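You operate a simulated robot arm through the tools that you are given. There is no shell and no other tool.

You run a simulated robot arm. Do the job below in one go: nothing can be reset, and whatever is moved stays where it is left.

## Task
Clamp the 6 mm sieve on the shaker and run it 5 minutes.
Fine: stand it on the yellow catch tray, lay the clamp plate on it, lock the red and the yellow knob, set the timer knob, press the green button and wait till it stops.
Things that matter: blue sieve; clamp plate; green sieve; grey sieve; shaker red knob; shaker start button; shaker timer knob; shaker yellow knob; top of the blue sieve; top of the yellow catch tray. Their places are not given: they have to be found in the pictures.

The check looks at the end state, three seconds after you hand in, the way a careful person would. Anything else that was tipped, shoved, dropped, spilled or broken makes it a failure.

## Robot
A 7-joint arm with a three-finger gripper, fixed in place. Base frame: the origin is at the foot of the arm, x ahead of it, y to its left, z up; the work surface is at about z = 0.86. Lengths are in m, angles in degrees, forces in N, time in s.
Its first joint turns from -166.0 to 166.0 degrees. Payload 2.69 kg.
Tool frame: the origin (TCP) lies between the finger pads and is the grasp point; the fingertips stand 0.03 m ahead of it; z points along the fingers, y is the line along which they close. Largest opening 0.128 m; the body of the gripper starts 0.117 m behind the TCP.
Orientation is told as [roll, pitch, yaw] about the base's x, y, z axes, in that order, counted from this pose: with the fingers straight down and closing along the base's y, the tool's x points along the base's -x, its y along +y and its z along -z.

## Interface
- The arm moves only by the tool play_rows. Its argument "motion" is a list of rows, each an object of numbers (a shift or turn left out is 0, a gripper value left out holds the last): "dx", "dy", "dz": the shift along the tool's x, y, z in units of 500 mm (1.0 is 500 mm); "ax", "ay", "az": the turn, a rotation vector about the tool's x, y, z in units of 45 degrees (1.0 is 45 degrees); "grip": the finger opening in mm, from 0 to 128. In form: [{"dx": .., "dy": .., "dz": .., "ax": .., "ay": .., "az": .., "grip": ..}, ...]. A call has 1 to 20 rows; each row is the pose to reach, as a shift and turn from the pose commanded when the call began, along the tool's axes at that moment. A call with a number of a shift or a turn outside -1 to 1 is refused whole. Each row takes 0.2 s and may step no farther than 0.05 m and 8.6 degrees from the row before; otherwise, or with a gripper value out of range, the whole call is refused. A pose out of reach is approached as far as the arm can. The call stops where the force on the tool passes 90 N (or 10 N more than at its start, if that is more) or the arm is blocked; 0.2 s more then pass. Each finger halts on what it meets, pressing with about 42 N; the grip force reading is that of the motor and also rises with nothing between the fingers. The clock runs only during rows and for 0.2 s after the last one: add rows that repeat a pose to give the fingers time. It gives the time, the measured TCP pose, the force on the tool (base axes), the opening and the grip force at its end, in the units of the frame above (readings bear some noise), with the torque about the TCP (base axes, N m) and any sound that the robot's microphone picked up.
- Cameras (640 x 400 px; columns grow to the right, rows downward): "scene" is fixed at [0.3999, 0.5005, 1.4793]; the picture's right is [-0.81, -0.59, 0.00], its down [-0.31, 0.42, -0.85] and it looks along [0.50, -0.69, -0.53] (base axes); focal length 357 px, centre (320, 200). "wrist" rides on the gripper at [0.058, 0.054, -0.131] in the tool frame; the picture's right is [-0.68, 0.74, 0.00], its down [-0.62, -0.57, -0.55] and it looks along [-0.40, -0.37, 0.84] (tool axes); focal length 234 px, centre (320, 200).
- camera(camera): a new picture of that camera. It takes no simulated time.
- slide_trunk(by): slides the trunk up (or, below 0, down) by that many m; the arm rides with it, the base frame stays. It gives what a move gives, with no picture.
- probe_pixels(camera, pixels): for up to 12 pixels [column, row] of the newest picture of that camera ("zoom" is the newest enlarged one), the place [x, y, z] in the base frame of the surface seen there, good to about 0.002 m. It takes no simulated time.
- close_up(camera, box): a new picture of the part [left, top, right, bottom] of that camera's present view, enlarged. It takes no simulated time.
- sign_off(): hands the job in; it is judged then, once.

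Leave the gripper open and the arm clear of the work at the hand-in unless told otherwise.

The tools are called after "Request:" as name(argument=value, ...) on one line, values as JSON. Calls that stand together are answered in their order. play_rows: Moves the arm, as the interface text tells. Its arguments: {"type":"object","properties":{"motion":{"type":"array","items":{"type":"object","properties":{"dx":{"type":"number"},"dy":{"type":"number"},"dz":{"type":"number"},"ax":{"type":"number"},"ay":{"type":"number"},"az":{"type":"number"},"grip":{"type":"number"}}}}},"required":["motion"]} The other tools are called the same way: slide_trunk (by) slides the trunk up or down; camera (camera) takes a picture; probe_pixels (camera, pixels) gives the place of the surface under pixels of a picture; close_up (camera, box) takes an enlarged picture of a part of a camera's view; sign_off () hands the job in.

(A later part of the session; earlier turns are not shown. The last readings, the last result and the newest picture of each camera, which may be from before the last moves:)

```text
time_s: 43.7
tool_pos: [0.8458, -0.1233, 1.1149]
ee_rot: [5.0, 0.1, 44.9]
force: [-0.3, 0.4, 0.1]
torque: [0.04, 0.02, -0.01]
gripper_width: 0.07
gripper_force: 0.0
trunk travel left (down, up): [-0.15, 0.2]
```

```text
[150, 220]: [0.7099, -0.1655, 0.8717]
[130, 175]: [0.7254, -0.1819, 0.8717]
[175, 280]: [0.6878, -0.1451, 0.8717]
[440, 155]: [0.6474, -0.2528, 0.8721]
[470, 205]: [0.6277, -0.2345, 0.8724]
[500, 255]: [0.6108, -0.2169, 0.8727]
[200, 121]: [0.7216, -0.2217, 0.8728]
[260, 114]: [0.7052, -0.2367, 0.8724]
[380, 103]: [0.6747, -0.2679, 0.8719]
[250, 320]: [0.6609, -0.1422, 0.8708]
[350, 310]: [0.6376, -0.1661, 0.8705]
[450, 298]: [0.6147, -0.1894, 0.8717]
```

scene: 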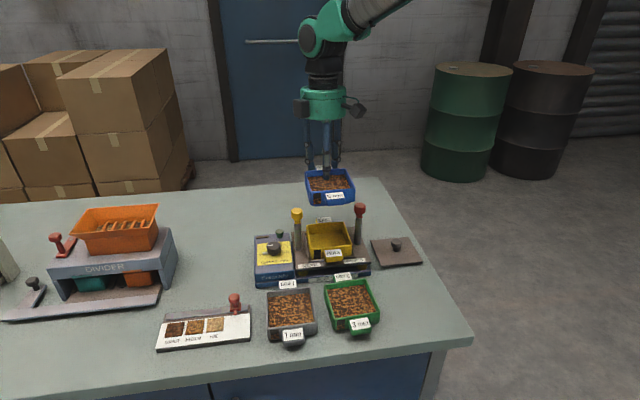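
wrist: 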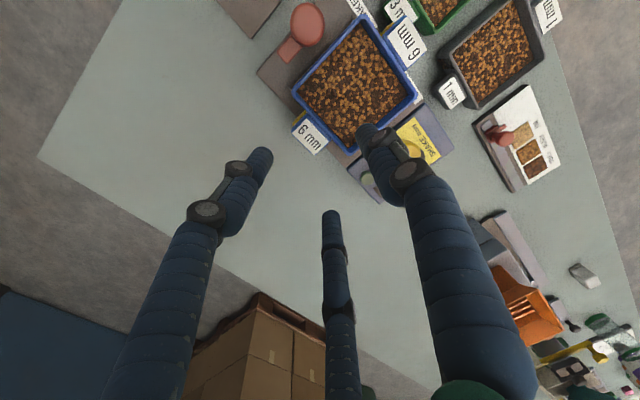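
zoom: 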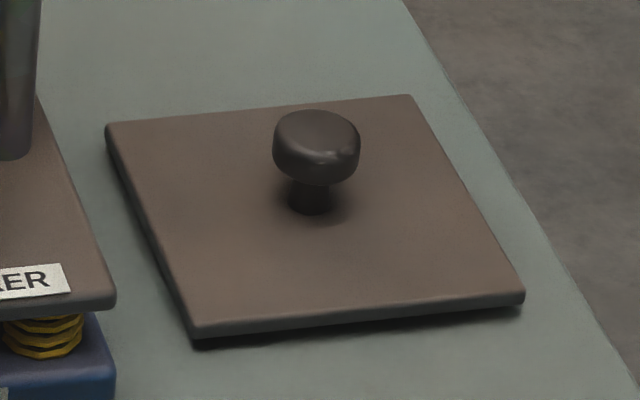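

Plate: 0.105 × 0.098 m, centre about (0.671, −0.203), mushroom head z 0.889–0.903, radius ~12.5 mm. I fly over it at height, bringing the tool back to vertical, opening 60.

Request:
play_rows(motion=[{"dx": 0.06, "dy": 0.0222, "dz": 0.002, "ax": 0.03, "grip": 60}, {"dx": 0.12, "dy": 0.0444, "dz": 0.004, "ax": 0.06}, {"dx": 0.18, "dy": 0.0667, "dz": 0.006, "ax": 0.09}, {"dx": 0.24, "dy": 0.0889, "dz": 0.008, "ax": 0.111}, {"dx": 0.3, "dy": 0.111, "dz": 0.01, "ax": 0.111}, {"dx": 0.3608, "dy": 0.1334, "dz": 0.0116, "ax": 0.111}, {"dx": 0.3608, "dy": 0.1334, "dz": 0.0116, "ax": 0.111}])

Request:
camera(camera="wrist")

Request:
camera(camera="scene")

```text
time_s: 45.3
tool_pos: [0.6692, -0.2028, 1.1168]
ee_rot: [-0.2, 0.0, 45.0]
force: [-0.4, -1.1, -0.9]
torque: [0.06, -0.04, 0.01]
gripper_width: 0.06
gripper_force: 0.1
trunk travel left (down, up): [-0.15, 0.2]
```

```text
taken
```

wrist: 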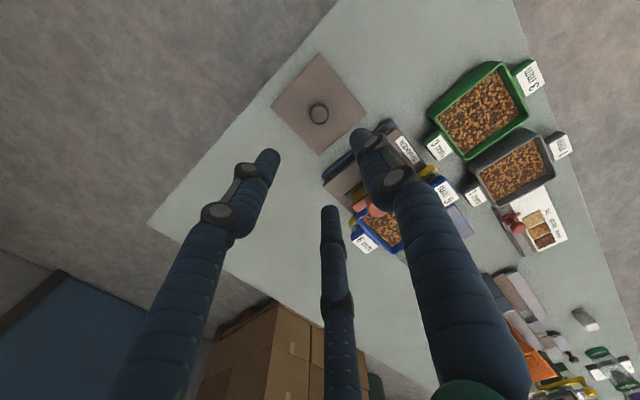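

```text
taken
```

scene: 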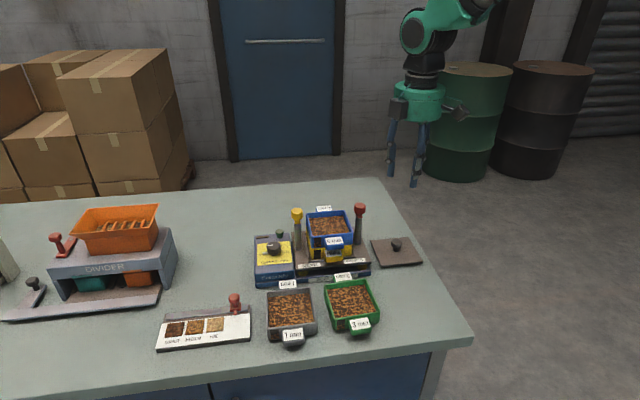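

I zoom on the plate's knob at (318,112) in the wrist view.

Request:
close_up(camera="wrist", box=[264, 50, 376, 160])

Request:
probe_pixels(camera="wrist", pixels=[[311, 110], [319, 110], [326, 110], [319, 104], [319, 117], [272, 105], [318, 57], [364, 107], [318, 152]])

```text
3.64 times, centred on (320, 105) of wrist
```

zoom: 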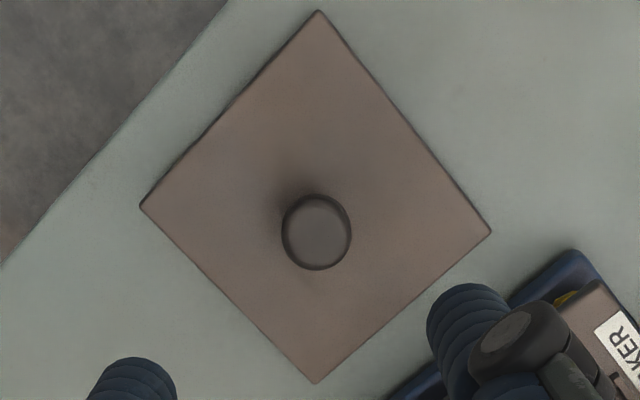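

```text
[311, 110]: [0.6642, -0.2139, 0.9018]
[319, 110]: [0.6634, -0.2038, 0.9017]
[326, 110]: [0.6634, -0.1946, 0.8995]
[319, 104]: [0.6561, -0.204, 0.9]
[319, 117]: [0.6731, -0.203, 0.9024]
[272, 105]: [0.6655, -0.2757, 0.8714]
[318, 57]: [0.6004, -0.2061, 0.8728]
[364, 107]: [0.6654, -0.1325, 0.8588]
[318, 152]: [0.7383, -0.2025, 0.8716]
```

Knob centre ≈ (0.6695, −0.2035). I descend to TCP z 0.8975 (tips 10 mm over the plate) and close on the knob.

Request:
play_rows(motion=[{"dz": 0.08, "dy": -0.0014}, {"dz": 0.17, "dy": -0.0014}, {"dz": 0.26, "dy": -0.0014}, {"dz": 0.34, "dy": -0.0014}, {"dz": 0.39, "dy": -0.0014}, {"dz": 0.42, "dy": -0.0014}, {"dz": 0.4386, "dy": -0.0014}, {"dz": 0.4386, "dy": -0.0014}])

Request:
camera(camera="wrist")

Request:
close_up(camera="scene", box=[352, 195, 442, 275])

```text
time_s: 47.1
tool_pos: [0.6717, -0.2026, 0.9022]
ee_rot: [-0.5, -0.2, 44.9]
force: [-4.5, 0.6, 52.8]
torque: [0.45, 1.32, -0.01]
gripper_width: 0.0611
gripper_force: 0.9
trunk travel left (down, up): [-0.15, 0.2]
```

```text
taken
```

wrist: 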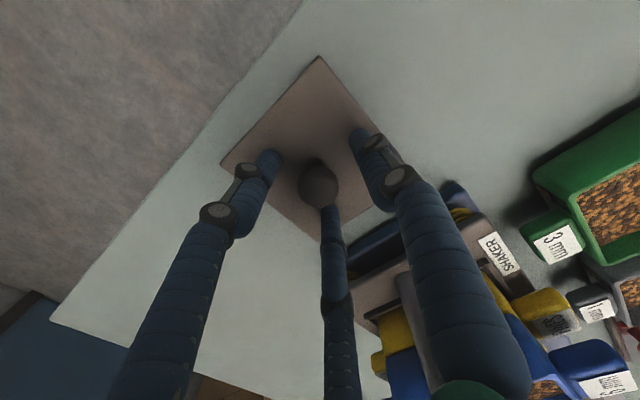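

```text
5.00 times, centred on (397, 235) of scene
```

zoom: 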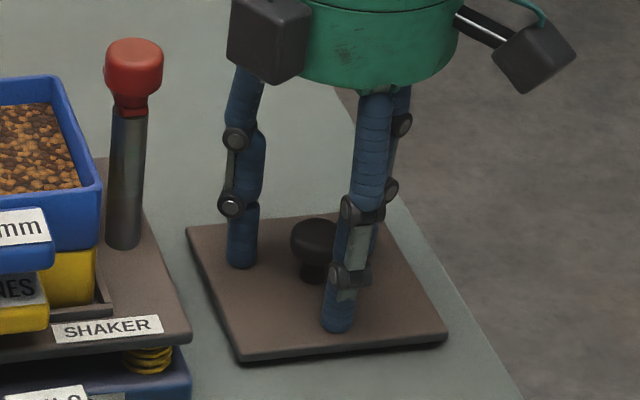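

Force 53 N: the tips rest on the plate. So with the fingers less open the tips reach 30 mm past the TCP (as stated), not 15. I raise 13 mm at once, so the tips are ~8 mm over the plate, and look.

Request:
play_rows(motion=[{"dz": -0.014}, {"dz": -0.026}, {"dz": -0.026}])

Request:
close_up(camera="scene", box=[352, 195, 442, 275])

Request:
close_up(camera="wrist", box=[210, 50, 410, 240])

```text
time_s: 47.9
tool_pos: [0.6705, -0.2044, 0.9086]
ee_rot: [0.0, 0.1, 44.8]
force: [0.5, -0.2, 1.1]
torque: [0.01, -0.01, 0.0]
gripper_width: 0.0601
gripper_force: 0.0
trunk travel left (down, up): [-0.15, 0.2]
```

```text
5.00 times, centred on (397, 235) of scene
```

zoom: 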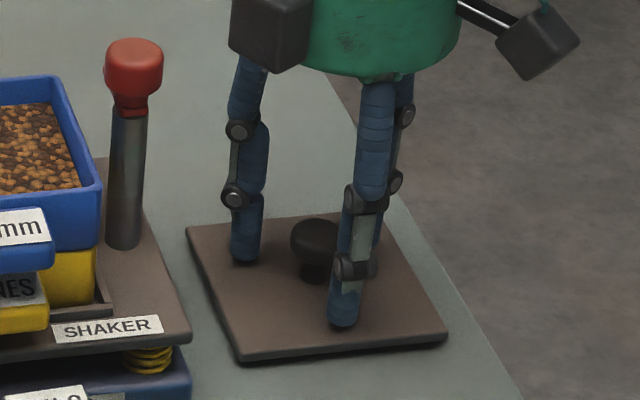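

```text
2.11 times, centred on (310, 145) of wrist
```

zoom: 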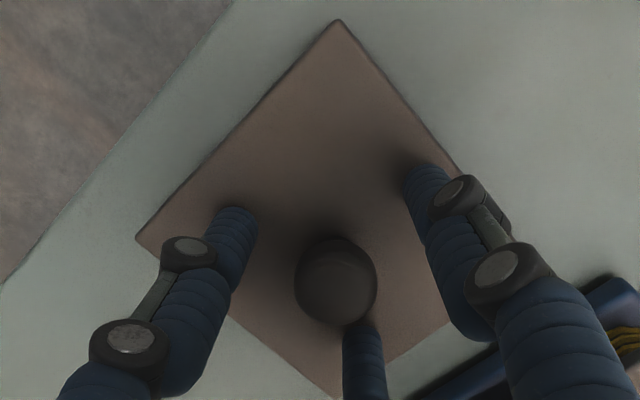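

Plate has not moved. I raise 4 mm more (limbs reach lower as they close) and close on the knob stepwise.

Request:
play_rows(motion=[{"dz": -0.008}, {"dz": -0.008, "grip": 50}, {"dz": -0.008, "grip": 42}, {"dz": -0.008, "grip": 35}, {"dz": -0.008, "grip": 30}, {"dz": -0.008, "grip": 25}, {"dz": -0.008, "grip": 20}, {"dz": -0.008, "grip": 15}, {"dz": -0.008, "grip": 15}])

Request:
close_up(camera="scene", box=[352, 195, 442, 275])

```text
time_s: 49.9
tool_pos: [0.67, -0.2041, 0.9141]
ee_rot: [0.0, 0.0, 44.9]
force: [1.0, 0.6, 0.2]
torque: [-0.12, -0.05, -0.01]
gripper_width: 0.0266
gripper_force: 41.6
trunk travel left (down, up): [-0.15, 0.2]
```

```text
5.00 times, centred on (397, 235) of scene
```

zoom: 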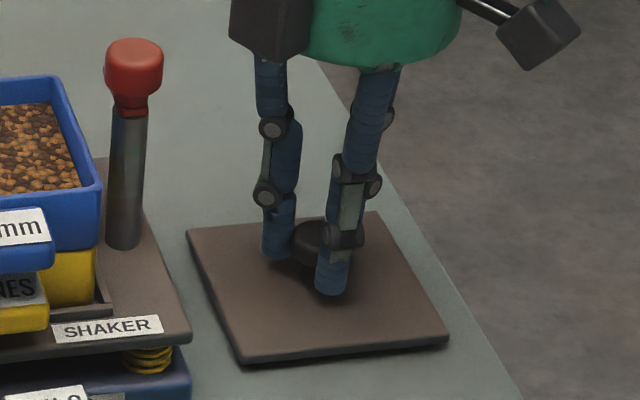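

Gripped at 26.6 mm, 42 N. I lift slowly to TCP z≈1.104.

Request:
play_rows(motion=[{"dz": -0.006, "grip": 5}, {"dz": -0.02}, {"dz": -0.06}, {"dz": -0.11}, {"dz": -0.17}, {"dz": -0.23}, {"dz": -0.29}, {"dz": -0.34}, {"dz": -0.38}, {"dz": -0.38}])

Request:
camera(camera="scene")

Request:
camera(camera="wrist")

```text
time_s: 52.1
tool_pos: [0.671, -0.2037, 1.1041]
ee_rot: [0.0, 0.0, 44.9]
force: [-0.4, 0.0, -1.8]
torque: [-0.03, 0.0, 0.0]
gripper_width: 0.0264
gripper_force: 41.7
trunk travel left (down, up): [-0.15, 0.2]
```

```text
taken
```

scene: 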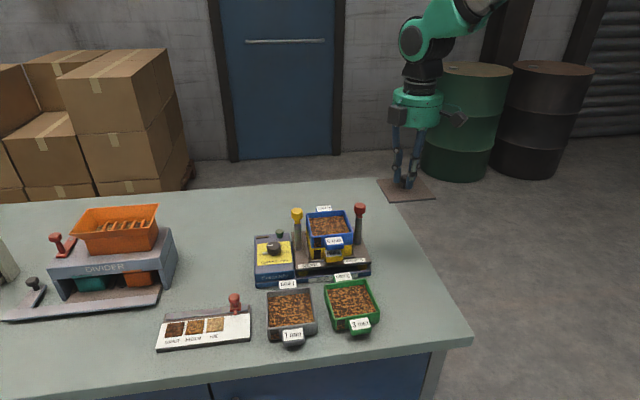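

```text
taken
```

wrist: 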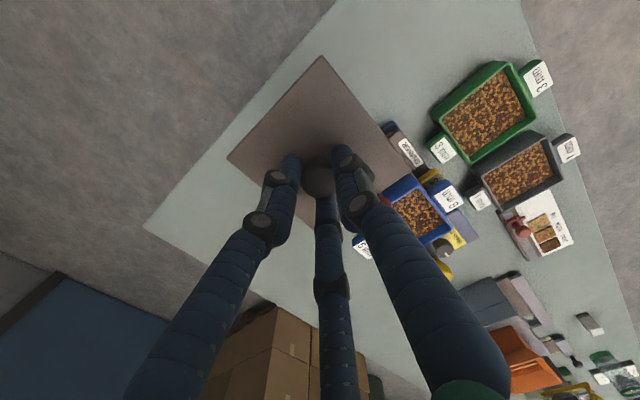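

The plate is up. I check its level and underside in a zoom.

Request:
close_up(camera="scene", box=[367, 160, 447, 215])

```text
7.27 times, centred on (407, 188) of scene
```

zoom: 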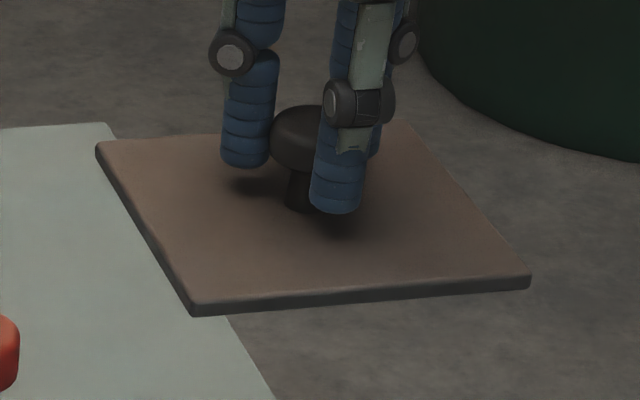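

I probe the plate's edges in this view.

Request:
probe_pixels(camera="zoom", pixels=[[101, 148], [410, 125], [524, 272], [192, 305], [125, 190], [160, 250], [440, 165], [490, 230], [250, 297], [430, 281], [170, 142], [350, 305]])

```text
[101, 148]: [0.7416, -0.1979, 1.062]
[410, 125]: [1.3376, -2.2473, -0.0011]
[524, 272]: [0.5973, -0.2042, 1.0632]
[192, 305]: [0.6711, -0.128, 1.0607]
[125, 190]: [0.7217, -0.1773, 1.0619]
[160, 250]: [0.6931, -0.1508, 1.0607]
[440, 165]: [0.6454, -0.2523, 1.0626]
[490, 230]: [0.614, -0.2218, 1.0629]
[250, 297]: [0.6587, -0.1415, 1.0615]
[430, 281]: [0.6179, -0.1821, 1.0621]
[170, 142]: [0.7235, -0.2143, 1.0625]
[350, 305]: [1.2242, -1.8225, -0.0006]
```

The plate hangs level. It needs +0.1795 m along the post line and +3 mm backwards to sit over the sieve. I carry it there at this height (25 mm above the knobs).

Request:
play_rows(motion=[{"dx": -0.04, "dy": -0.001}, {"dx": -0.1, "dy": -0.002}, {"dx": -0.16, "dy": -0.003}, {"dx": -0.22, "dy": -0.004}, {"dx": -0.28, "dy": -0.005}, {"dx": -0.33, "dy": -0.006}, {"dx": -0.359, "dy": -0.0064}, {"dx": -0.359, "dy": -0.0064}])

Request:
close_up(camera="scene", box=[282, 170, 382, 250])

Request:
camera(camera="wrist")

```text
time_s: 53.9
tool_pos: [0.8003, -0.08, 1.1045]
ee_rot: [0.0, 0.1, 44.9]
force: [-0.5, -0.2, -2.3]
torque: [0.02, 0.0, 0.02]
gripper_width: 0.0265
gripper_force: 42.2
trunk travel left (down, up): [-0.15, 0.2]
```

```text
5.00 times, centred on (332, 210) of scene
```

zoom: 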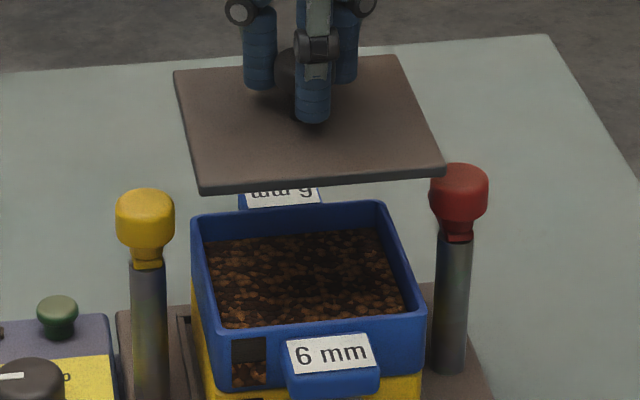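

```text
taken
```

wrist: 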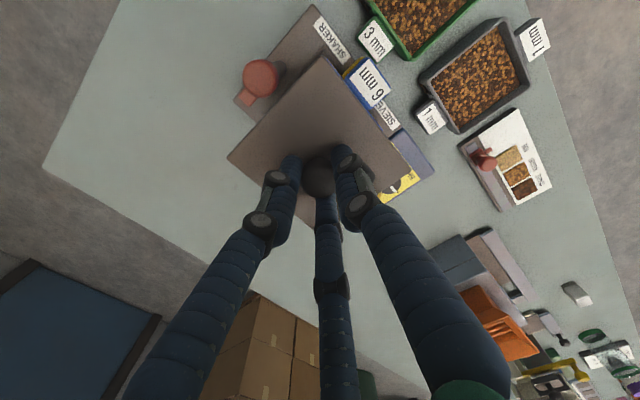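

I measure the hovering plate with a zoom.

Request:
close_up(camera="scene", box=[308, 175, 376, 215])

```text
9.41 times, centred on (342, 195) of scene
```

zoom: 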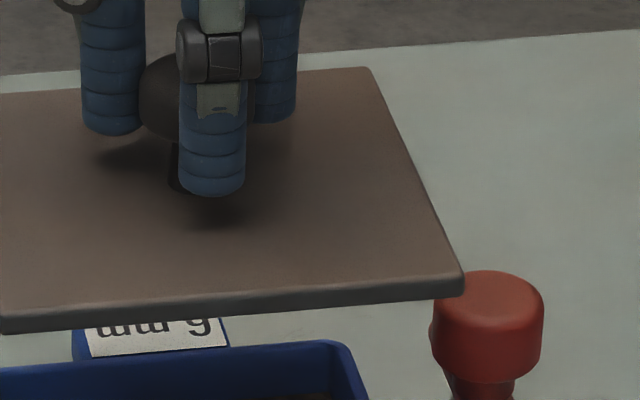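

Part is cut off; I use a slightly wider zoom and then probe the edges.

Request:
close_up(camera="scene", box=[302, 165, 382, 220])

Request:
probe_pixels(camera="zoom", pixels=[[100, 120], [115, 180], [130, 235], [395, 130], [420, 180], [440, 225], [180, 265], [280, 255], [400, 245], [120, 97], [340, 80], [240, 130]])

```text
7.27 times, centred on (342, 192) of scene
```

zoom: 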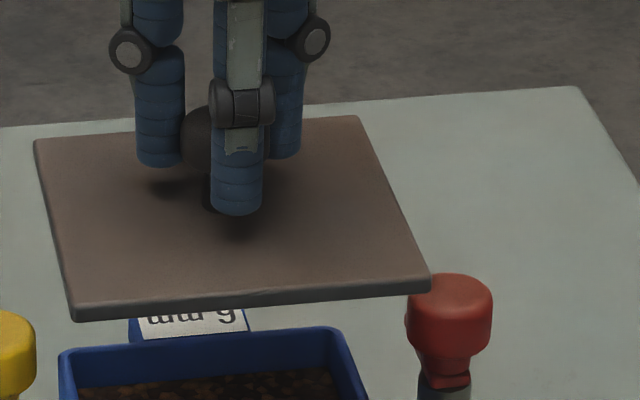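

```text
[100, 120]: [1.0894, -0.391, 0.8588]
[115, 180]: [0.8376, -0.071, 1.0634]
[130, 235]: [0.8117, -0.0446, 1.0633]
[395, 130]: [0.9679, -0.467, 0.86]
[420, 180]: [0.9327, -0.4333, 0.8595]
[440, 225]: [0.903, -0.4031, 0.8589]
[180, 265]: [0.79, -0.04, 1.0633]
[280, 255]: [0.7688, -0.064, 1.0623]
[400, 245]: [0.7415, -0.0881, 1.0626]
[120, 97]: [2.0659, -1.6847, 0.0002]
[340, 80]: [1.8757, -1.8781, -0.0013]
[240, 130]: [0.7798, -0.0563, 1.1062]
```

Now with this picture I probe just inside the plate's four edges.

Request:
probe_pixels(camera="zoom", pixels=[[41, 165], [55, 220], [71, 285], [363, 133], [390, 195], [418, 258], [120, 302], [250, 290], [380, 277], [70, 140], [110, 136], [335, 119]])

```text
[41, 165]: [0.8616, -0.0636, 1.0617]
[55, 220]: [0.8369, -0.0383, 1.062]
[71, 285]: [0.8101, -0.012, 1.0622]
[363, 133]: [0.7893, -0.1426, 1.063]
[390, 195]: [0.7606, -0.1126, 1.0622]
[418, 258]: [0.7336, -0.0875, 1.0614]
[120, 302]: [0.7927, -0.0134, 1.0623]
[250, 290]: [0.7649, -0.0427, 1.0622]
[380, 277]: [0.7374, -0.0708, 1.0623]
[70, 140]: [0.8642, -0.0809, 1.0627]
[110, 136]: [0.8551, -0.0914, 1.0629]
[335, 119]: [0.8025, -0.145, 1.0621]
```

Plate centre vs sieve: off 2 mm backwards, sideways fine, yaw same. I correct 2 mm and lower 64 mm, to just above the rim.

Request:
play_rows(motion=[{"dy": 0.004, "dz": 0.02}, {"dy": 0.004, "dz": 0.05}, {"dy": 0.004, "dz": 0.08}, {"dy": 0.004, "dz": 0.105}, {"dy": 0.004, "dz": 0.12}, {"dy": 0.004, "dz": 0.128}, {"dy": 0.004, "dz": 0.128}])

Request:
close_up(camera="scene", box=[297, 190, 377, 250])

```text
time_s: 55.5
tool_pos: [0.7997, -0.078, 1.0393]
ee_rot: [0.0, -0.1, 44.9]
force: [0.3, -0.8, -2.6]
torque: [0.03, -0.02, -0.02]
gripper_width: 0.0264
gripper_force: 41.7
trunk travel left (down, up): [-0.15, 0.2]
```

```text
6.67 times, centred on (337, 220) of scene
```

zoom: 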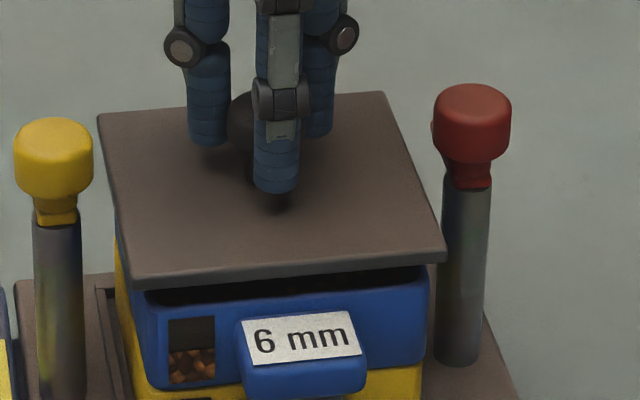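

I verify the plate's position once more at this height.

Request:
probe_pixels(camera="zoom", pixels=[[106, 142], [119, 200], [132, 258], [389, 117], [411, 175], [433, 232], [200, 274], [300, 264], [400, 252], [130, 112], [160, 109], [360, 95]])

```text
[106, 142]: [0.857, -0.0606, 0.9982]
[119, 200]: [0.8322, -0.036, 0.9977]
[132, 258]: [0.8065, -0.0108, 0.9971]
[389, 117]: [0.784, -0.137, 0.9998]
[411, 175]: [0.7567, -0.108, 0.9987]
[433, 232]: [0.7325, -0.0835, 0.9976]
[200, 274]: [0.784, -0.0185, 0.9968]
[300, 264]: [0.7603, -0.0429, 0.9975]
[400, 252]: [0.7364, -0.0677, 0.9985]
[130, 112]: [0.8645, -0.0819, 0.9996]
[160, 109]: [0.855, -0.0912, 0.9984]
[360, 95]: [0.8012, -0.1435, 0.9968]
```

Centred (S .5106, E .6184). I lower in small rows, 6 mm, and read the force.

Request:
play_rows(motion=[{"dz": 0.003}, {"dz": 0.006}, {"dz": 0.009}, {"dz": 0.012}, {"dz": 0.012}])

Request:
close_up(camera="scene", box=[297, 190, 377, 250])

```text
time_s: 56.7
tool_pos: [0.7988, -0.0789, 1.0342]
ee_rot: [0.0, 0.0, 44.9]
force: [-0.4, 0.4, -2.1]
torque: [0.01, 0.01, 0.0]
gripper_width: 0.0265
gripper_force: 42.0
trunk travel left (down, up): [-0.15, 0.2]
```

```text
6.67 times, centred on (337, 220) of scene
```

zoom: 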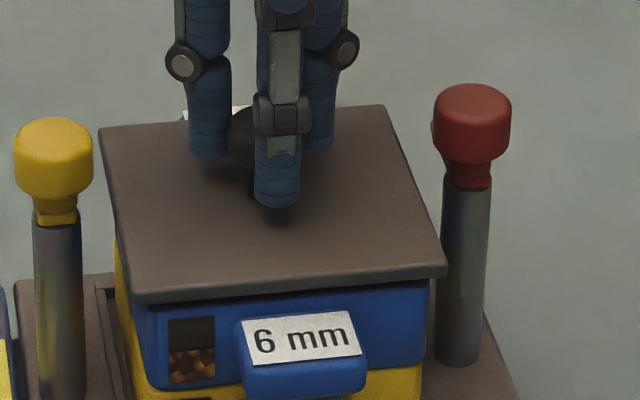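

The gap is now small, still no contact. I lower 3 mm more.

Request:
play_rows(motion=[{"dz": 0.002}, {"dz": 0.004}, {"dz": 0.006}, {"dz": 0.006}])

Request:
close_up(camera="scene", box=[297, 190, 377, 250])

```text
time_s: 57.7
tool_pos: [0.7993, -0.0777, 1.0304]
ee_rot: [0.0, 0.0, 44.9]
force: [-0.4, 0.5, -1.9]
torque: [0.03, 0.01, 0.0]
gripper_width: 0.0263
gripper_force: 41.9
trunk travel left (down, up): [-0.15, 0.2]
```

```text
6.67 times, centred on (337, 220) of scene
```

zoom: 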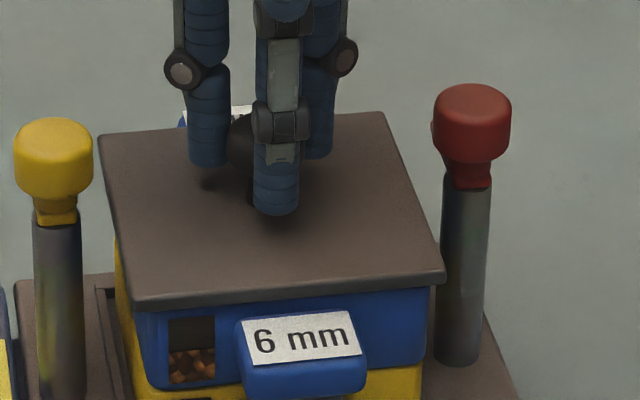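

Nearly down. Another 2.5 mm in half-millimetre rows.

Request:
play_rows(motion=[{"dz": 0.001}, {"dz": 0.002}, {"dz": 0.003}, {"dz": 0.004}, {"dz": 0.005}, {"dz": 0.005}])

Request:
close_up(camera="scene", box=[297, 190, 377, 250])

```text
time_s: 59.1
tool_pos: [0.7984, -0.0776, 1.0298]
ee_rot: [-0.2, 0.0, 44.9]
force: [-1.6, -0.5, 10.3]
torque: [-0.21, 0.48, 0.0]
gripper_width: 0.0263
gripper_force: 41.9
trunk travel left (down, up): [-0.15, 0.2]
```

```text
6.67 times, centred on (337, 220) of scene
```

zoom: 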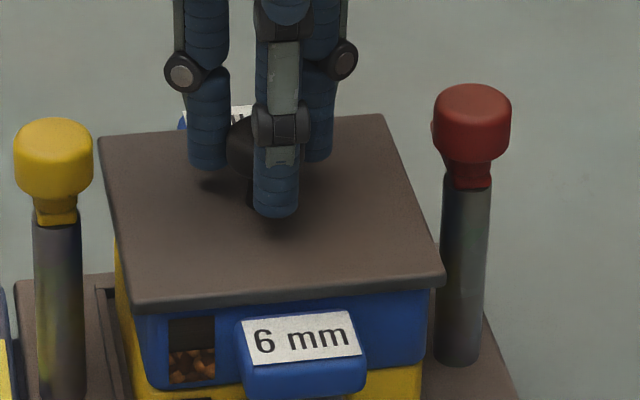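

Contact at 10 N, but off-centre toward −x. I probe the plate's heights and the seam.

Request:
probe_pixels(camera="zoom", pixels=[[112, 150], [120, 200], [138, 280], [380, 125], [410, 190], [433, 250], [200, 290], [300, 280], [400, 270], [150, 135], [200, 250], [350, 230]])

Request:
close_up(camera="scene", box=[305, 220, 365, 255])

```text
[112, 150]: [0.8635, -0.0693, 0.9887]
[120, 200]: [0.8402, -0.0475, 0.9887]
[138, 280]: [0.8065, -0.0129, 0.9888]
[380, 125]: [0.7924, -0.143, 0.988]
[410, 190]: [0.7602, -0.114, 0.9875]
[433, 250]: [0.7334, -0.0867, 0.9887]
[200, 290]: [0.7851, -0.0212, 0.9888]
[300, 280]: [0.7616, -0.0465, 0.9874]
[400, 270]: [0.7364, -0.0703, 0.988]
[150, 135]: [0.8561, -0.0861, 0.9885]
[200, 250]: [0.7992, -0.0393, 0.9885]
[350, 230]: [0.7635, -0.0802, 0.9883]
```

```text
10.67 times, centred on (335, 238) of scene
```

zoom: 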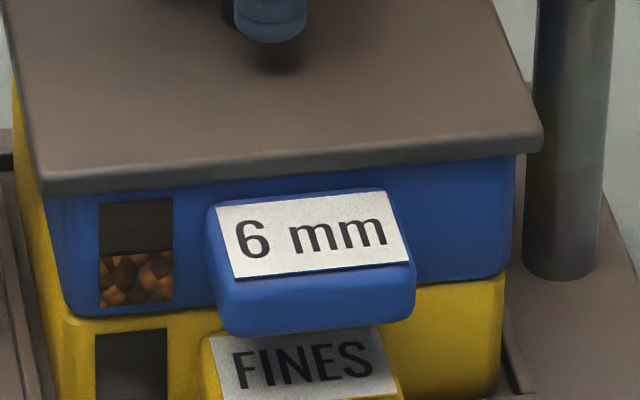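

Plate top is level at 0.988 and the seam is closed, so it lies seated. I open the limbs to 46 and rise.

Request:
play_rows(motion=[{"grip": 20}, {"grip": 30}, {"grip": 38}, {"grip": 46}, {"grip": 46}, {"dz": -0.02}, {"dz": -0.06}, {"dz": -0.12}, {"dz": -0.19}, {"dz": -0.26}, {"dz": -0.26}])

Request:
close_up(camera="scene", box=[282, 190, 382, 270])

Request:
camera(camera="wrist")

```text
time_s: 61.5
tool_pos: [0.7976, -0.0773, 1.1588]
ee_rot: [0.0, 0.0, 44.9]
force: [-0.6, -0.5, 0.1]
torque: [-0.01, -0.03, 0.0]
gripper_width: 0.0458
gripper_force: 0.0
trunk travel left (down, up): [-0.15, 0.2]
```

```text
5.00 times, centred on (332, 230) of scene
```

zoom: 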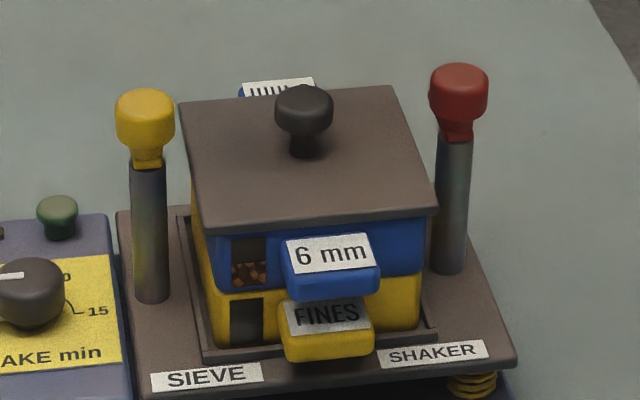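

```text
taken
```

wrist: 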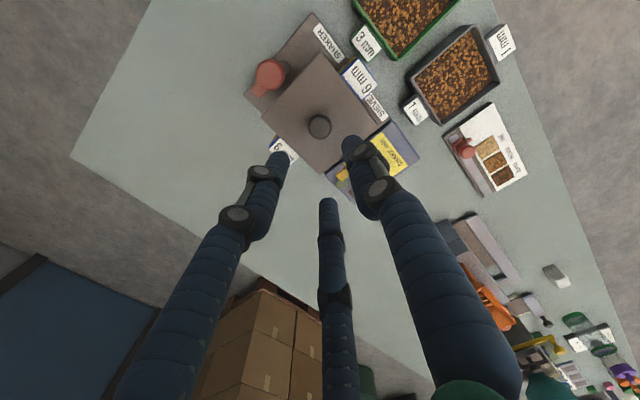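

Plate sits on the sieve. Now the knobs: I zoom on the red knob in wrist and scene views and probe its jaw bar.

Request:
close_up(camera="wrist", box=[236, 50, 316, 110])

Request:
probe_pixels(camera="zoom", pixels=[[270, 130], [240, 170], [200, 190], [170, 210], [130, 250], [110, 270], [300, 100], [330, 140], [230, 220], [150, 270], [270, 80], [220, 130]])

Request:
close_up(camera="scene", box=[355, 195, 385, 225])

```text
6.67 times, centred on (276, 80) of wrist
```

zoom: 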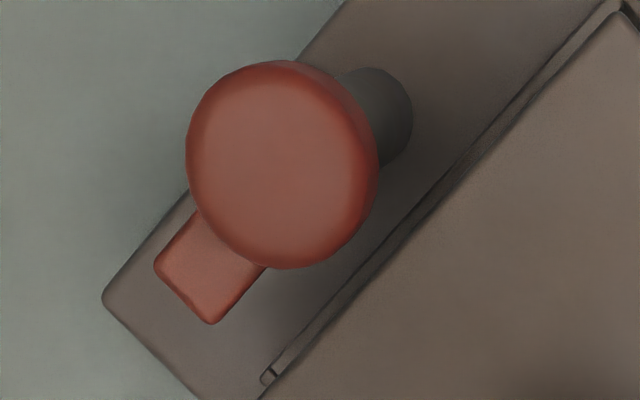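

```text
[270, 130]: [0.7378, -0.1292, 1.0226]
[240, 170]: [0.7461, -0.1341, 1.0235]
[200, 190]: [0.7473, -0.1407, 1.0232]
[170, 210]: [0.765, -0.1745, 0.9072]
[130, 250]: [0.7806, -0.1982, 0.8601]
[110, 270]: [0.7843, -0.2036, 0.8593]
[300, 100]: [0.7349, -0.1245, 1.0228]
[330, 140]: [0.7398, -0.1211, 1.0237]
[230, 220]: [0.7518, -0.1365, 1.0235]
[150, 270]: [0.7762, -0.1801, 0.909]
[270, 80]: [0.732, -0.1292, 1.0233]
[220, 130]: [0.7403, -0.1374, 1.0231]
```

```text
13.33 times, centred on (370, 210) of scene
```

zoom: 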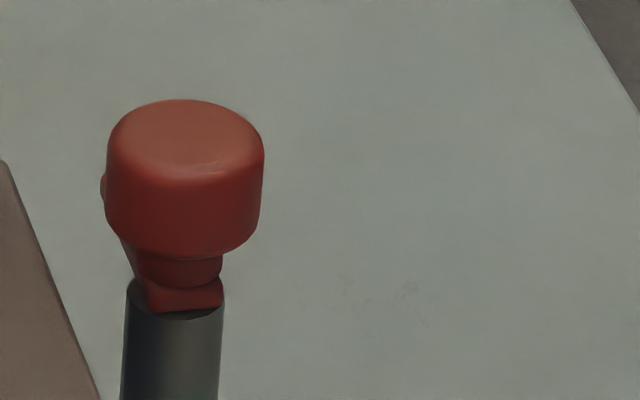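

The red bar points backwards (unlocked); locked should be turned over the plate: red +90°, yellow −90°. I probe the knob's outline for its centre.

Request:
close_up(camera="wrist", box=[236, 50, 316, 110])

Request:
probe_pixels(camera="zoom", pixels=[[195, 160], [282, 160], [360, 160], [275, 70], [282, 255], [205, 270], [180, 270], [210, 310], [235, 280], [400, 120], [330, 340], [310, 330]])

Request:
probe_pixels(camera="scene", pixels=[[354, 205], [360, 205], [364, 205], [360, 210], [360, 203], [359, 218], [297, 213], [292, 213], [302, 213], [297, 210], [297, 217], [297, 224]])

```text
6.67 times, centred on (276, 80) of wrist
```

zoom: 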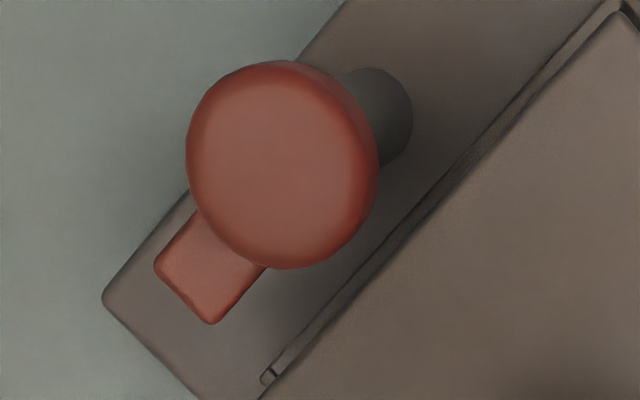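

```text
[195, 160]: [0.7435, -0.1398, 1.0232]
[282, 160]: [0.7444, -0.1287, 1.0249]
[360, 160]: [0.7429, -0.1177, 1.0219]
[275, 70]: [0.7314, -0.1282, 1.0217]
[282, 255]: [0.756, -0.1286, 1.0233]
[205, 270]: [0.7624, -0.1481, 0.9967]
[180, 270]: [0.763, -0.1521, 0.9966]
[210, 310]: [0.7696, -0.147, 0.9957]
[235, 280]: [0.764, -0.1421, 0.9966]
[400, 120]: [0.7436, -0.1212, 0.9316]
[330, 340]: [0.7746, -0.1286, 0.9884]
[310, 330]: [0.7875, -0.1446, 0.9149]
```

```text
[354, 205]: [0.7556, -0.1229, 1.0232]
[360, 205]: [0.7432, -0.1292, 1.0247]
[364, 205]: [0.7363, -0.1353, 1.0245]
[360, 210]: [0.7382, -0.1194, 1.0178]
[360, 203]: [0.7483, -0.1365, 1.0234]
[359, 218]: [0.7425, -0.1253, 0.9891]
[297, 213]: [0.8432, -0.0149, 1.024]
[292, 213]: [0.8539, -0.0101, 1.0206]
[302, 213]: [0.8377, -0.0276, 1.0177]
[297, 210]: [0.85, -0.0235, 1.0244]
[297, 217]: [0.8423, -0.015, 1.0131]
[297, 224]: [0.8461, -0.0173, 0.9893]
```

Red knob centre (0.7437, −0.1288), top 1.024, bar top 0.9966 (plate top 0.988). I move over it, turning toward yaw −45° in two calls so that I can then turn +90°.

Request:
play_rows(motion=[{"dx": 0.02, "dy": 0.0005, "az": 0.16}, {"dx": 0.045, "dy": 0.001, "az": 0.33}, {"dx": 0.07, "dy": 0.0015, "az": 0.5}, {"dx": 0.095, "dy": 0.002, "az": 0.67}, {"dx": 0.12, "dy": 0.003, "az": 0.84}, {"dx": 0.149, "dy": 0.0034, "az": 1.0}])

Request:
play_rows(motion=[{"az": 0.16}, {"az": 0.33}, {"az": 0.5}, {"az": 0.67}, {"az": 0.84}, {"az": 1.0}, {"az": 1.0}])

Request:
camera(camera="wrist")

```text
time_s: 62.9
tool_pos: [0.7436, -0.1301, 1.1594]
ee_rot: [0.0, 0.0, -0.2]
force: [-0.1, -0.2, -0.8]
torque: [-0.03, 0.0, 0.0]
gripper_width: 0.0459
gripper_force: 0.0
trunk travel left (down, up): [-0.15, 0.2]
```

```text
time_s: 64.5
tool_pos: [0.744, -0.129, 1.159]
ee_rot: [0.1, 0.0, -45.1]
force: [-1.1, 0.7, -0.8]
torque: [0.01, -0.03, 0.01]
gripper_width: 0.0457
gripper_force: 0.1
trunk travel left (down, up): [-0.15, 0.2]
```

```text
taken
```

wrist: 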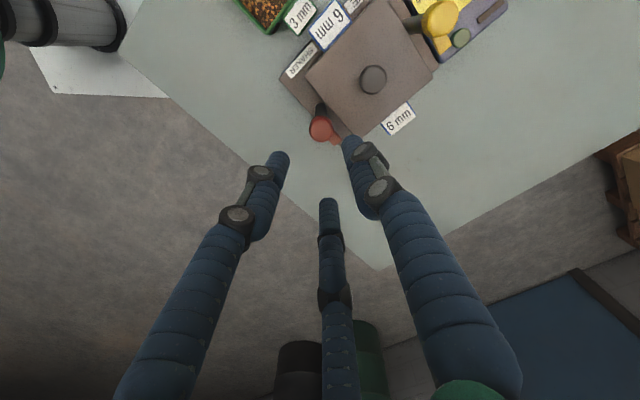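

The red knob is right below, at (320,130). I probe its outline from here too.

Request:
close_up(camera="wrist", box=[290, 95, 370, 155])

Request:
probe_pixels(camera="wrist", pixels=[[320, 130], [311, 130], [329, 130], [320, 121], [320, 140]])

```text
6.67 times, centred on (330, 125) of wrist
```

zoom: 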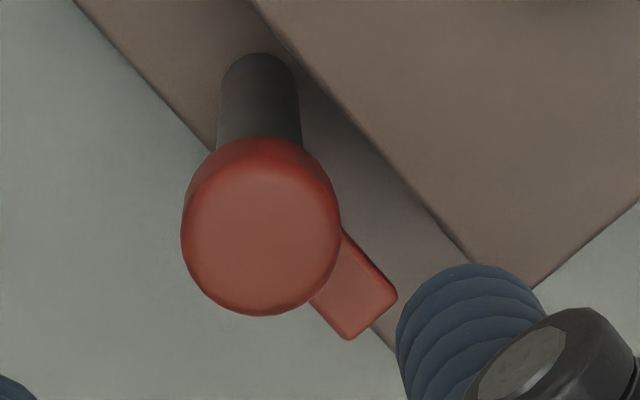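

```text
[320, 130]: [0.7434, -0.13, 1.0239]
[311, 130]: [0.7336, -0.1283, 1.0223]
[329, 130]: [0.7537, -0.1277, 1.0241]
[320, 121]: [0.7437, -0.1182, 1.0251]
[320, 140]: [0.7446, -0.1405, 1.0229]
```

Centre agrees within 1 mm. I descend to TCP z 1.033 (tips ~1.003, over the bar and plate) around the red knob.

Request:
play_rows(motion=[{"dz": 0.06}, {"dz": 0.13}, {"dz": 0.19}, {"dz": 0.22}, {"dz": 0.24}, {"dz": 0.252}, {"dz": 0.252}])

Request:
close_up(camera="scene", box=[312, 175, 402, 255])

Request:
camera(camera="wrist")

```text
time_s: 66.1
tool_pos: [0.7444, -0.128, 1.0325]
ee_rot: [0.0, 0.0, -45.1]
force: [0.7, -0.6, -0.1]
torque: [-0.02, 0.01, -0.03]
gripper_width: 0.046
gripper_force: 0.1
trunk travel left (down, up): [-0.15, 0.2]
```

```text
5.00 times, centred on (357, 215) of scene
```

zoom: 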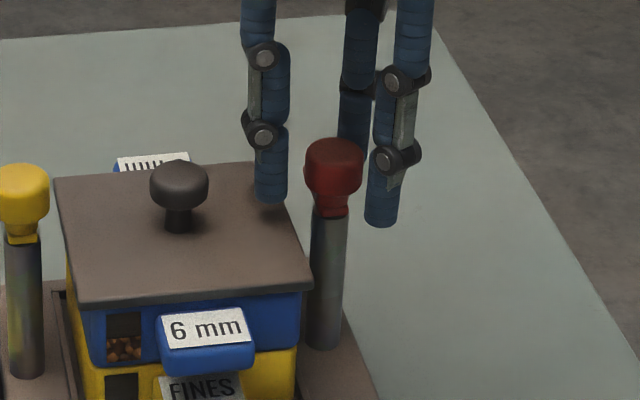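

```text
taken
```

wrist: 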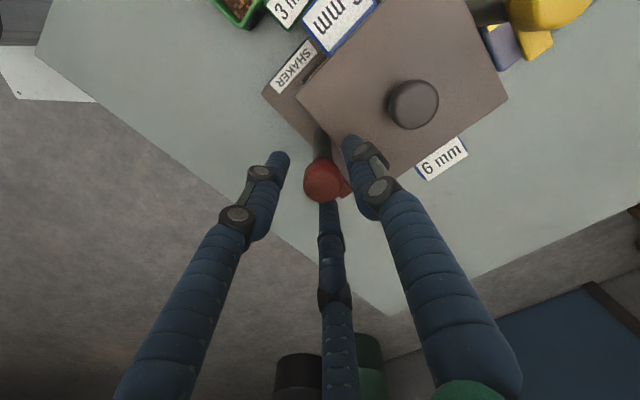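

Limbs surround the red knob. I close on it stepwise.

Request:
play_rows(motion=[{"grip": 40}, {"grip": 34}, {"grip": 30}, {"grip": 27}, {"grip": 24}, {"grip": 20}, {"grip": 16}, {"grip": 10}, {"grip": 10}])

Request:
close_up(camera="scene", box=[312, 175, 402, 255])

```text
time_s: 68.1
tool_pos: [0.7445, -0.1313, 1.032]
ee_rot: [0.0, -0.1, -45.0]
force: [5.1, -21.3, -1.4]
torque: [-0.59, -0.23, -0.01]
gripper_width: 0.0284
gripper_force: 45.0
trunk travel left (down, up): [-0.15, 0.2]
```

```text
5.00 times, centred on (357, 215) of scene
```

zoom: 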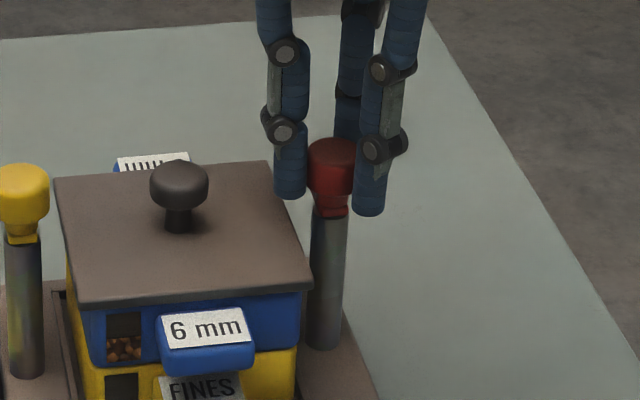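

Gripped, but the knob pulls the tool 21 N toward −y, so its axis is ~2.5 mm off. I re-centre the command by that amount.

Request:
play_rows(motion=[{"dx": -0.003, "dy": -0.0018}, {"dx": -0.0056, "dy": -0.0034}, {"dx": -0.0056, "dy": -0.0034}])

```text
time_s: 68.9
tool_pos: [0.7453, -0.1312, 1.0318]
ee_rot: [-0.1, 0.0, -45.1]
force: [8.6, 12.7, 0.8]
torque: [0.72, 0.0, -0.01]
gripper_width: 0.0271
gripper_force: 44.8
trunk travel left (down, up): [-0.15, 0.2]
```

Slightly over-corrected (8.6, 12.7 N); I fine-tune by ~1 mm.

Request:
play_rows(motion=[{"dx": 0.0004, "dy": 0.0014}, {"dx": 0.0004, "dy": 0.0026}, {"dx": 0.0004, "dy": 0.0026}])

```text
time_s: 69.7
tool_pos: [0.746, -0.1303, 1.0324]
ee_rot: [-0.1, 0.0, -45.1]
force: [3.7, 8.7, 4.0]
torque: [0.22, 0.01, -0.02]
gripper_width: 0.027
gripper_force: 45.0
trunk travel left (down, up): [-0.15, 0.2]
```

Good enough (<10 N). Now I turn the red knob +45° (counter-clockwise from above) in 5° rows.

Request:
play_rows(motion=[{"dy": 0.0008, "az": -0.1}, {"dy": 0.0008, "az": -0.2}, {"dy": 0.0008, "az": -0.3}, {"dy": 0.0008, "az": -0.4}, {"dy": 0.0008, "az": -0.5}, {"dy": 0.0008, "az": -0.6}, {"dy": 0.0008, "az": -0.7}, {"dy": 0.0008, "az": -0.8}, {"dy": 0.0008, "az": -0.9}, {"dy": 0.0008, "az": -1.0}, {"dy": 0.0008, "az": -1.0}])

Request:
close_up(camera="scene", box=[312, 175, 402, 255])

Request:
camera(camera="wrist")

```text
time_s: 72.1
tool_pos: [0.7461, -0.1305, 1.0325]
ee_rot: [0.0, 0.0, 0.0]
force: [-1.7, 7.0, 3.7]
torque: [0.34, 0.25, 0.0]
gripper_width: 0.0272
gripper_force: 45.2
trunk travel left (down, up): [-0.15, 0.2]
```

```text
5.00 times, centred on (357, 215) of scene
```

zoom: 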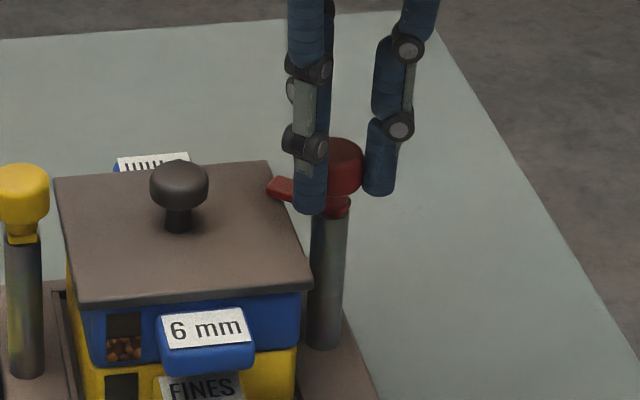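

```text
taken
```

wrist: 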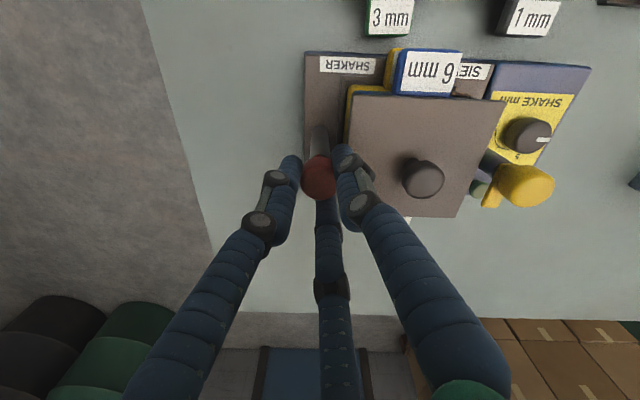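

The knob turns freely and the bar now swings over the plate's corner. I turn another +45°.

Request:
play_rows(motion=[{"az": -0.1}, {"az": -0.2}, {"az": -0.3}, {"az": -0.4}, {"az": -0.5}, {"az": -0.6}, {"az": -0.7}, {"az": -0.8}, {"az": -0.9}, {"az": -1.0}, {"az": -1.0}])

Request:
close_up(camera="scene", box=[312, 175, 402, 255])

Request:
camera(camera="wrist")

```text
time_s: 74.5
tool_pos: [0.7464, -0.1302, 1.0333]
ee_rot: [0.1, 0.1, 45.0]
force: [-7.1, 5.4, 3.3]
torque: [0.3, 0.12, -0.39]
gripper_width: 0.0273
gripper_force: 44.7
trunk travel left (down, up): [-0.15, 0.2]
```

```text
5.00 times, centred on (357, 215) of scene
```

zoom: 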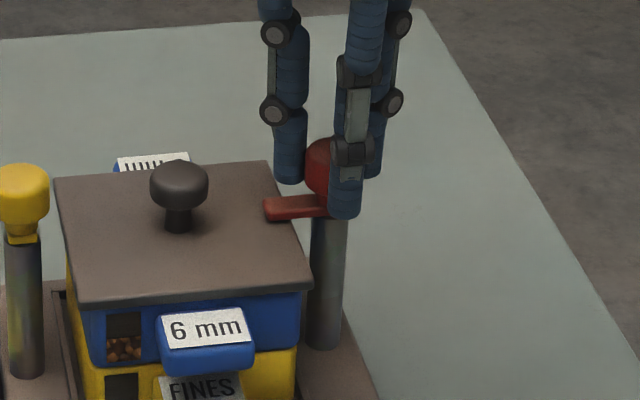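

```text
taken
```

wrist: 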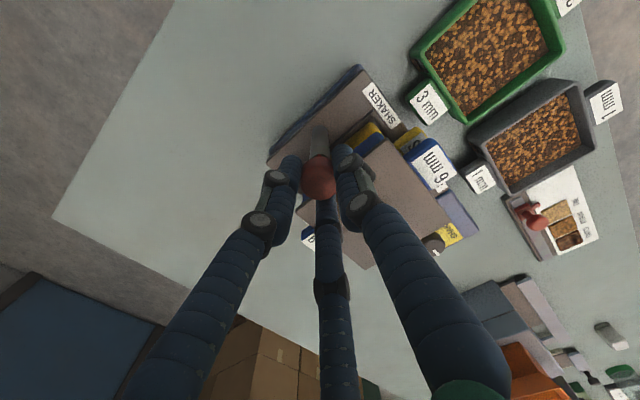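

The bar now lies over the plate and the torque rose to −0.39 N·m, so the end stop is reached. I push 3° more to be sure, then open and rise.

Request:
play_rows(motion=[{"az": -0.035}, {"az": -0.07}, {"az": -0.07}])

Request:
play_rows(motion=[{"az": 0.06}, {"az": 0.06, "grip": 24}, {"az": 0.06, "grip": 32}, {"az": 0.06, "grip": 40}, {"az": 0.06, "grip": 46}, {"az": 0.06, "grip": 46}, {"az": 0.06, "dz": -0.04}, {"az": 0.06, "dz": -0.1}, {"az": 0.06, "dz": -0.17}, {"az": 0.06, "dz": -0.24}])

Request:
close_up(camera="scene", box=[282, 190, 382, 270])

Request:
camera(camera="wrist")

```text
time_s: 75.3
tool_pos: [0.7464, -0.1302, 1.0315]
ee_rot: [-0.1, 0.0, 48.1]
force: [-6.1, 4.8, 1.0]
torque: [0.09, 0.15, -0.51]
gripper_width: 0.0272
gripper_force: 45.0
trunk travel left (down, up): [-0.15, 0.2]
```

```text
time_s: 77.5
tool_pos: [0.7467, -0.1308, 1.1529]
ee_rot: [0.0, -0.1, 45.5]
force: [-0.3, 0.6, -0.6]
torque: [0.0, 0.0, 0.01]
gripper_width: 0.0458
gripper_force: 0.0
trunk travel left (down, up): [-0.15, 0.2]
```

```text
5.00 times, centred on (332, 230) of scene
```

zoom: 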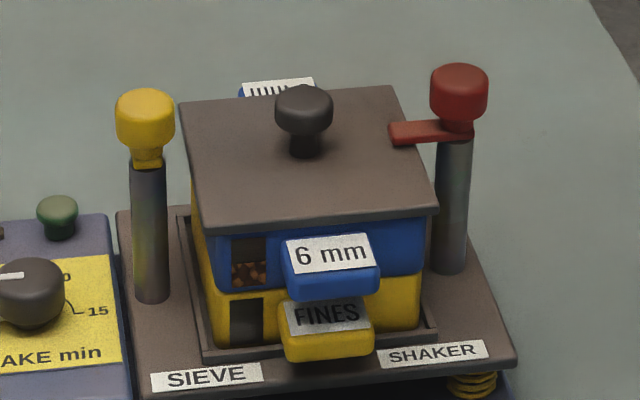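

```text
taken
```

wrist: 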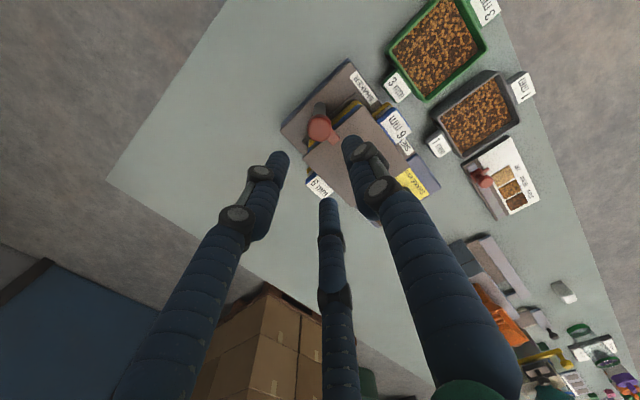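

Red is locked. Yellow: centre about (0.8505, −0.0212), bar must turn −90°. I move over it at yaw 45°.

Request:
play_rows(motion=[{"dx": -0.04, "dy": 0.001, "az": 0.011}, {"dx": -0.1, "dy": 0.003, "az": 0.011}, {"dx": -0.17, "dy": 0.005, "az": 0.011}, {"dx": -0.24, "dy": 0.007, "az": 0.011}, {"dx": -0.3018, "dy": 0.0082, "az": 0.011}, {"dx": -0.3018, "dy": 0.0082, "az": 0.011}])

Request:
camera(camera="wrist")

Request:
close_up(camera="wrist", box=[280, 90, 360, 150])

```text
time_s: 78.9
tool_pos: [0.8491, -0.0199, 1.1521]
ee_rot: [0.0, 0.1, 44.9]
force: [0.0, 0.6, -1.0]
torque: [0.01, 0.03, -0.02]
gripper_width: 0.046
gripper_force: 0.1
trunk travel left (down, up): [-0.15, 0.2]
```

```text
taken
```

wrist: 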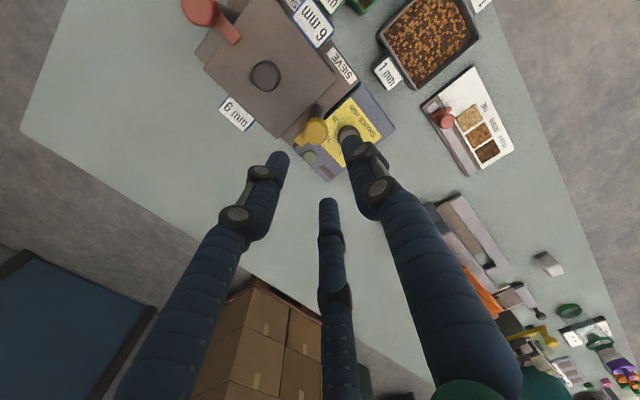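

```text
6.67 times, centred on (320, 120) of wrist
```

zoom: 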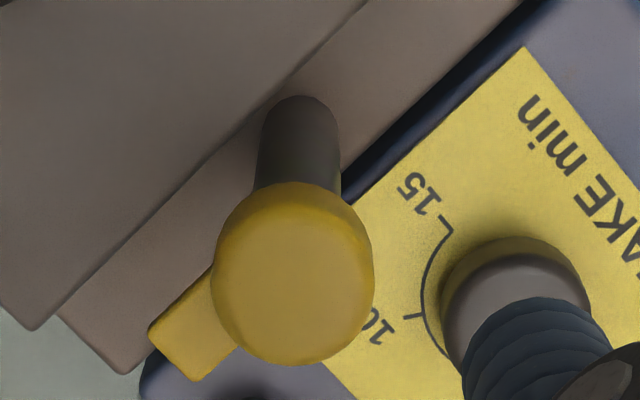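

I probe the yellow knob's outline for its centre.

Request:
probe_pixels(camera="zoom", pixels=[[225, 280], [295, 280], [365, 280], [295, 205], [295, 355], [160, 335], [195, 372], [200, 325]])

```text
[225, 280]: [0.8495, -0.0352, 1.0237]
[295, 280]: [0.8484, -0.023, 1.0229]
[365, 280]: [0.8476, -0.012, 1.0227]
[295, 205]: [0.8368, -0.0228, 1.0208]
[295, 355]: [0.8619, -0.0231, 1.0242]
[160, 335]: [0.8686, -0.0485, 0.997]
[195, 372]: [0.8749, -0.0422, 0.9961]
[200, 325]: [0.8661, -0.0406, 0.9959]
```

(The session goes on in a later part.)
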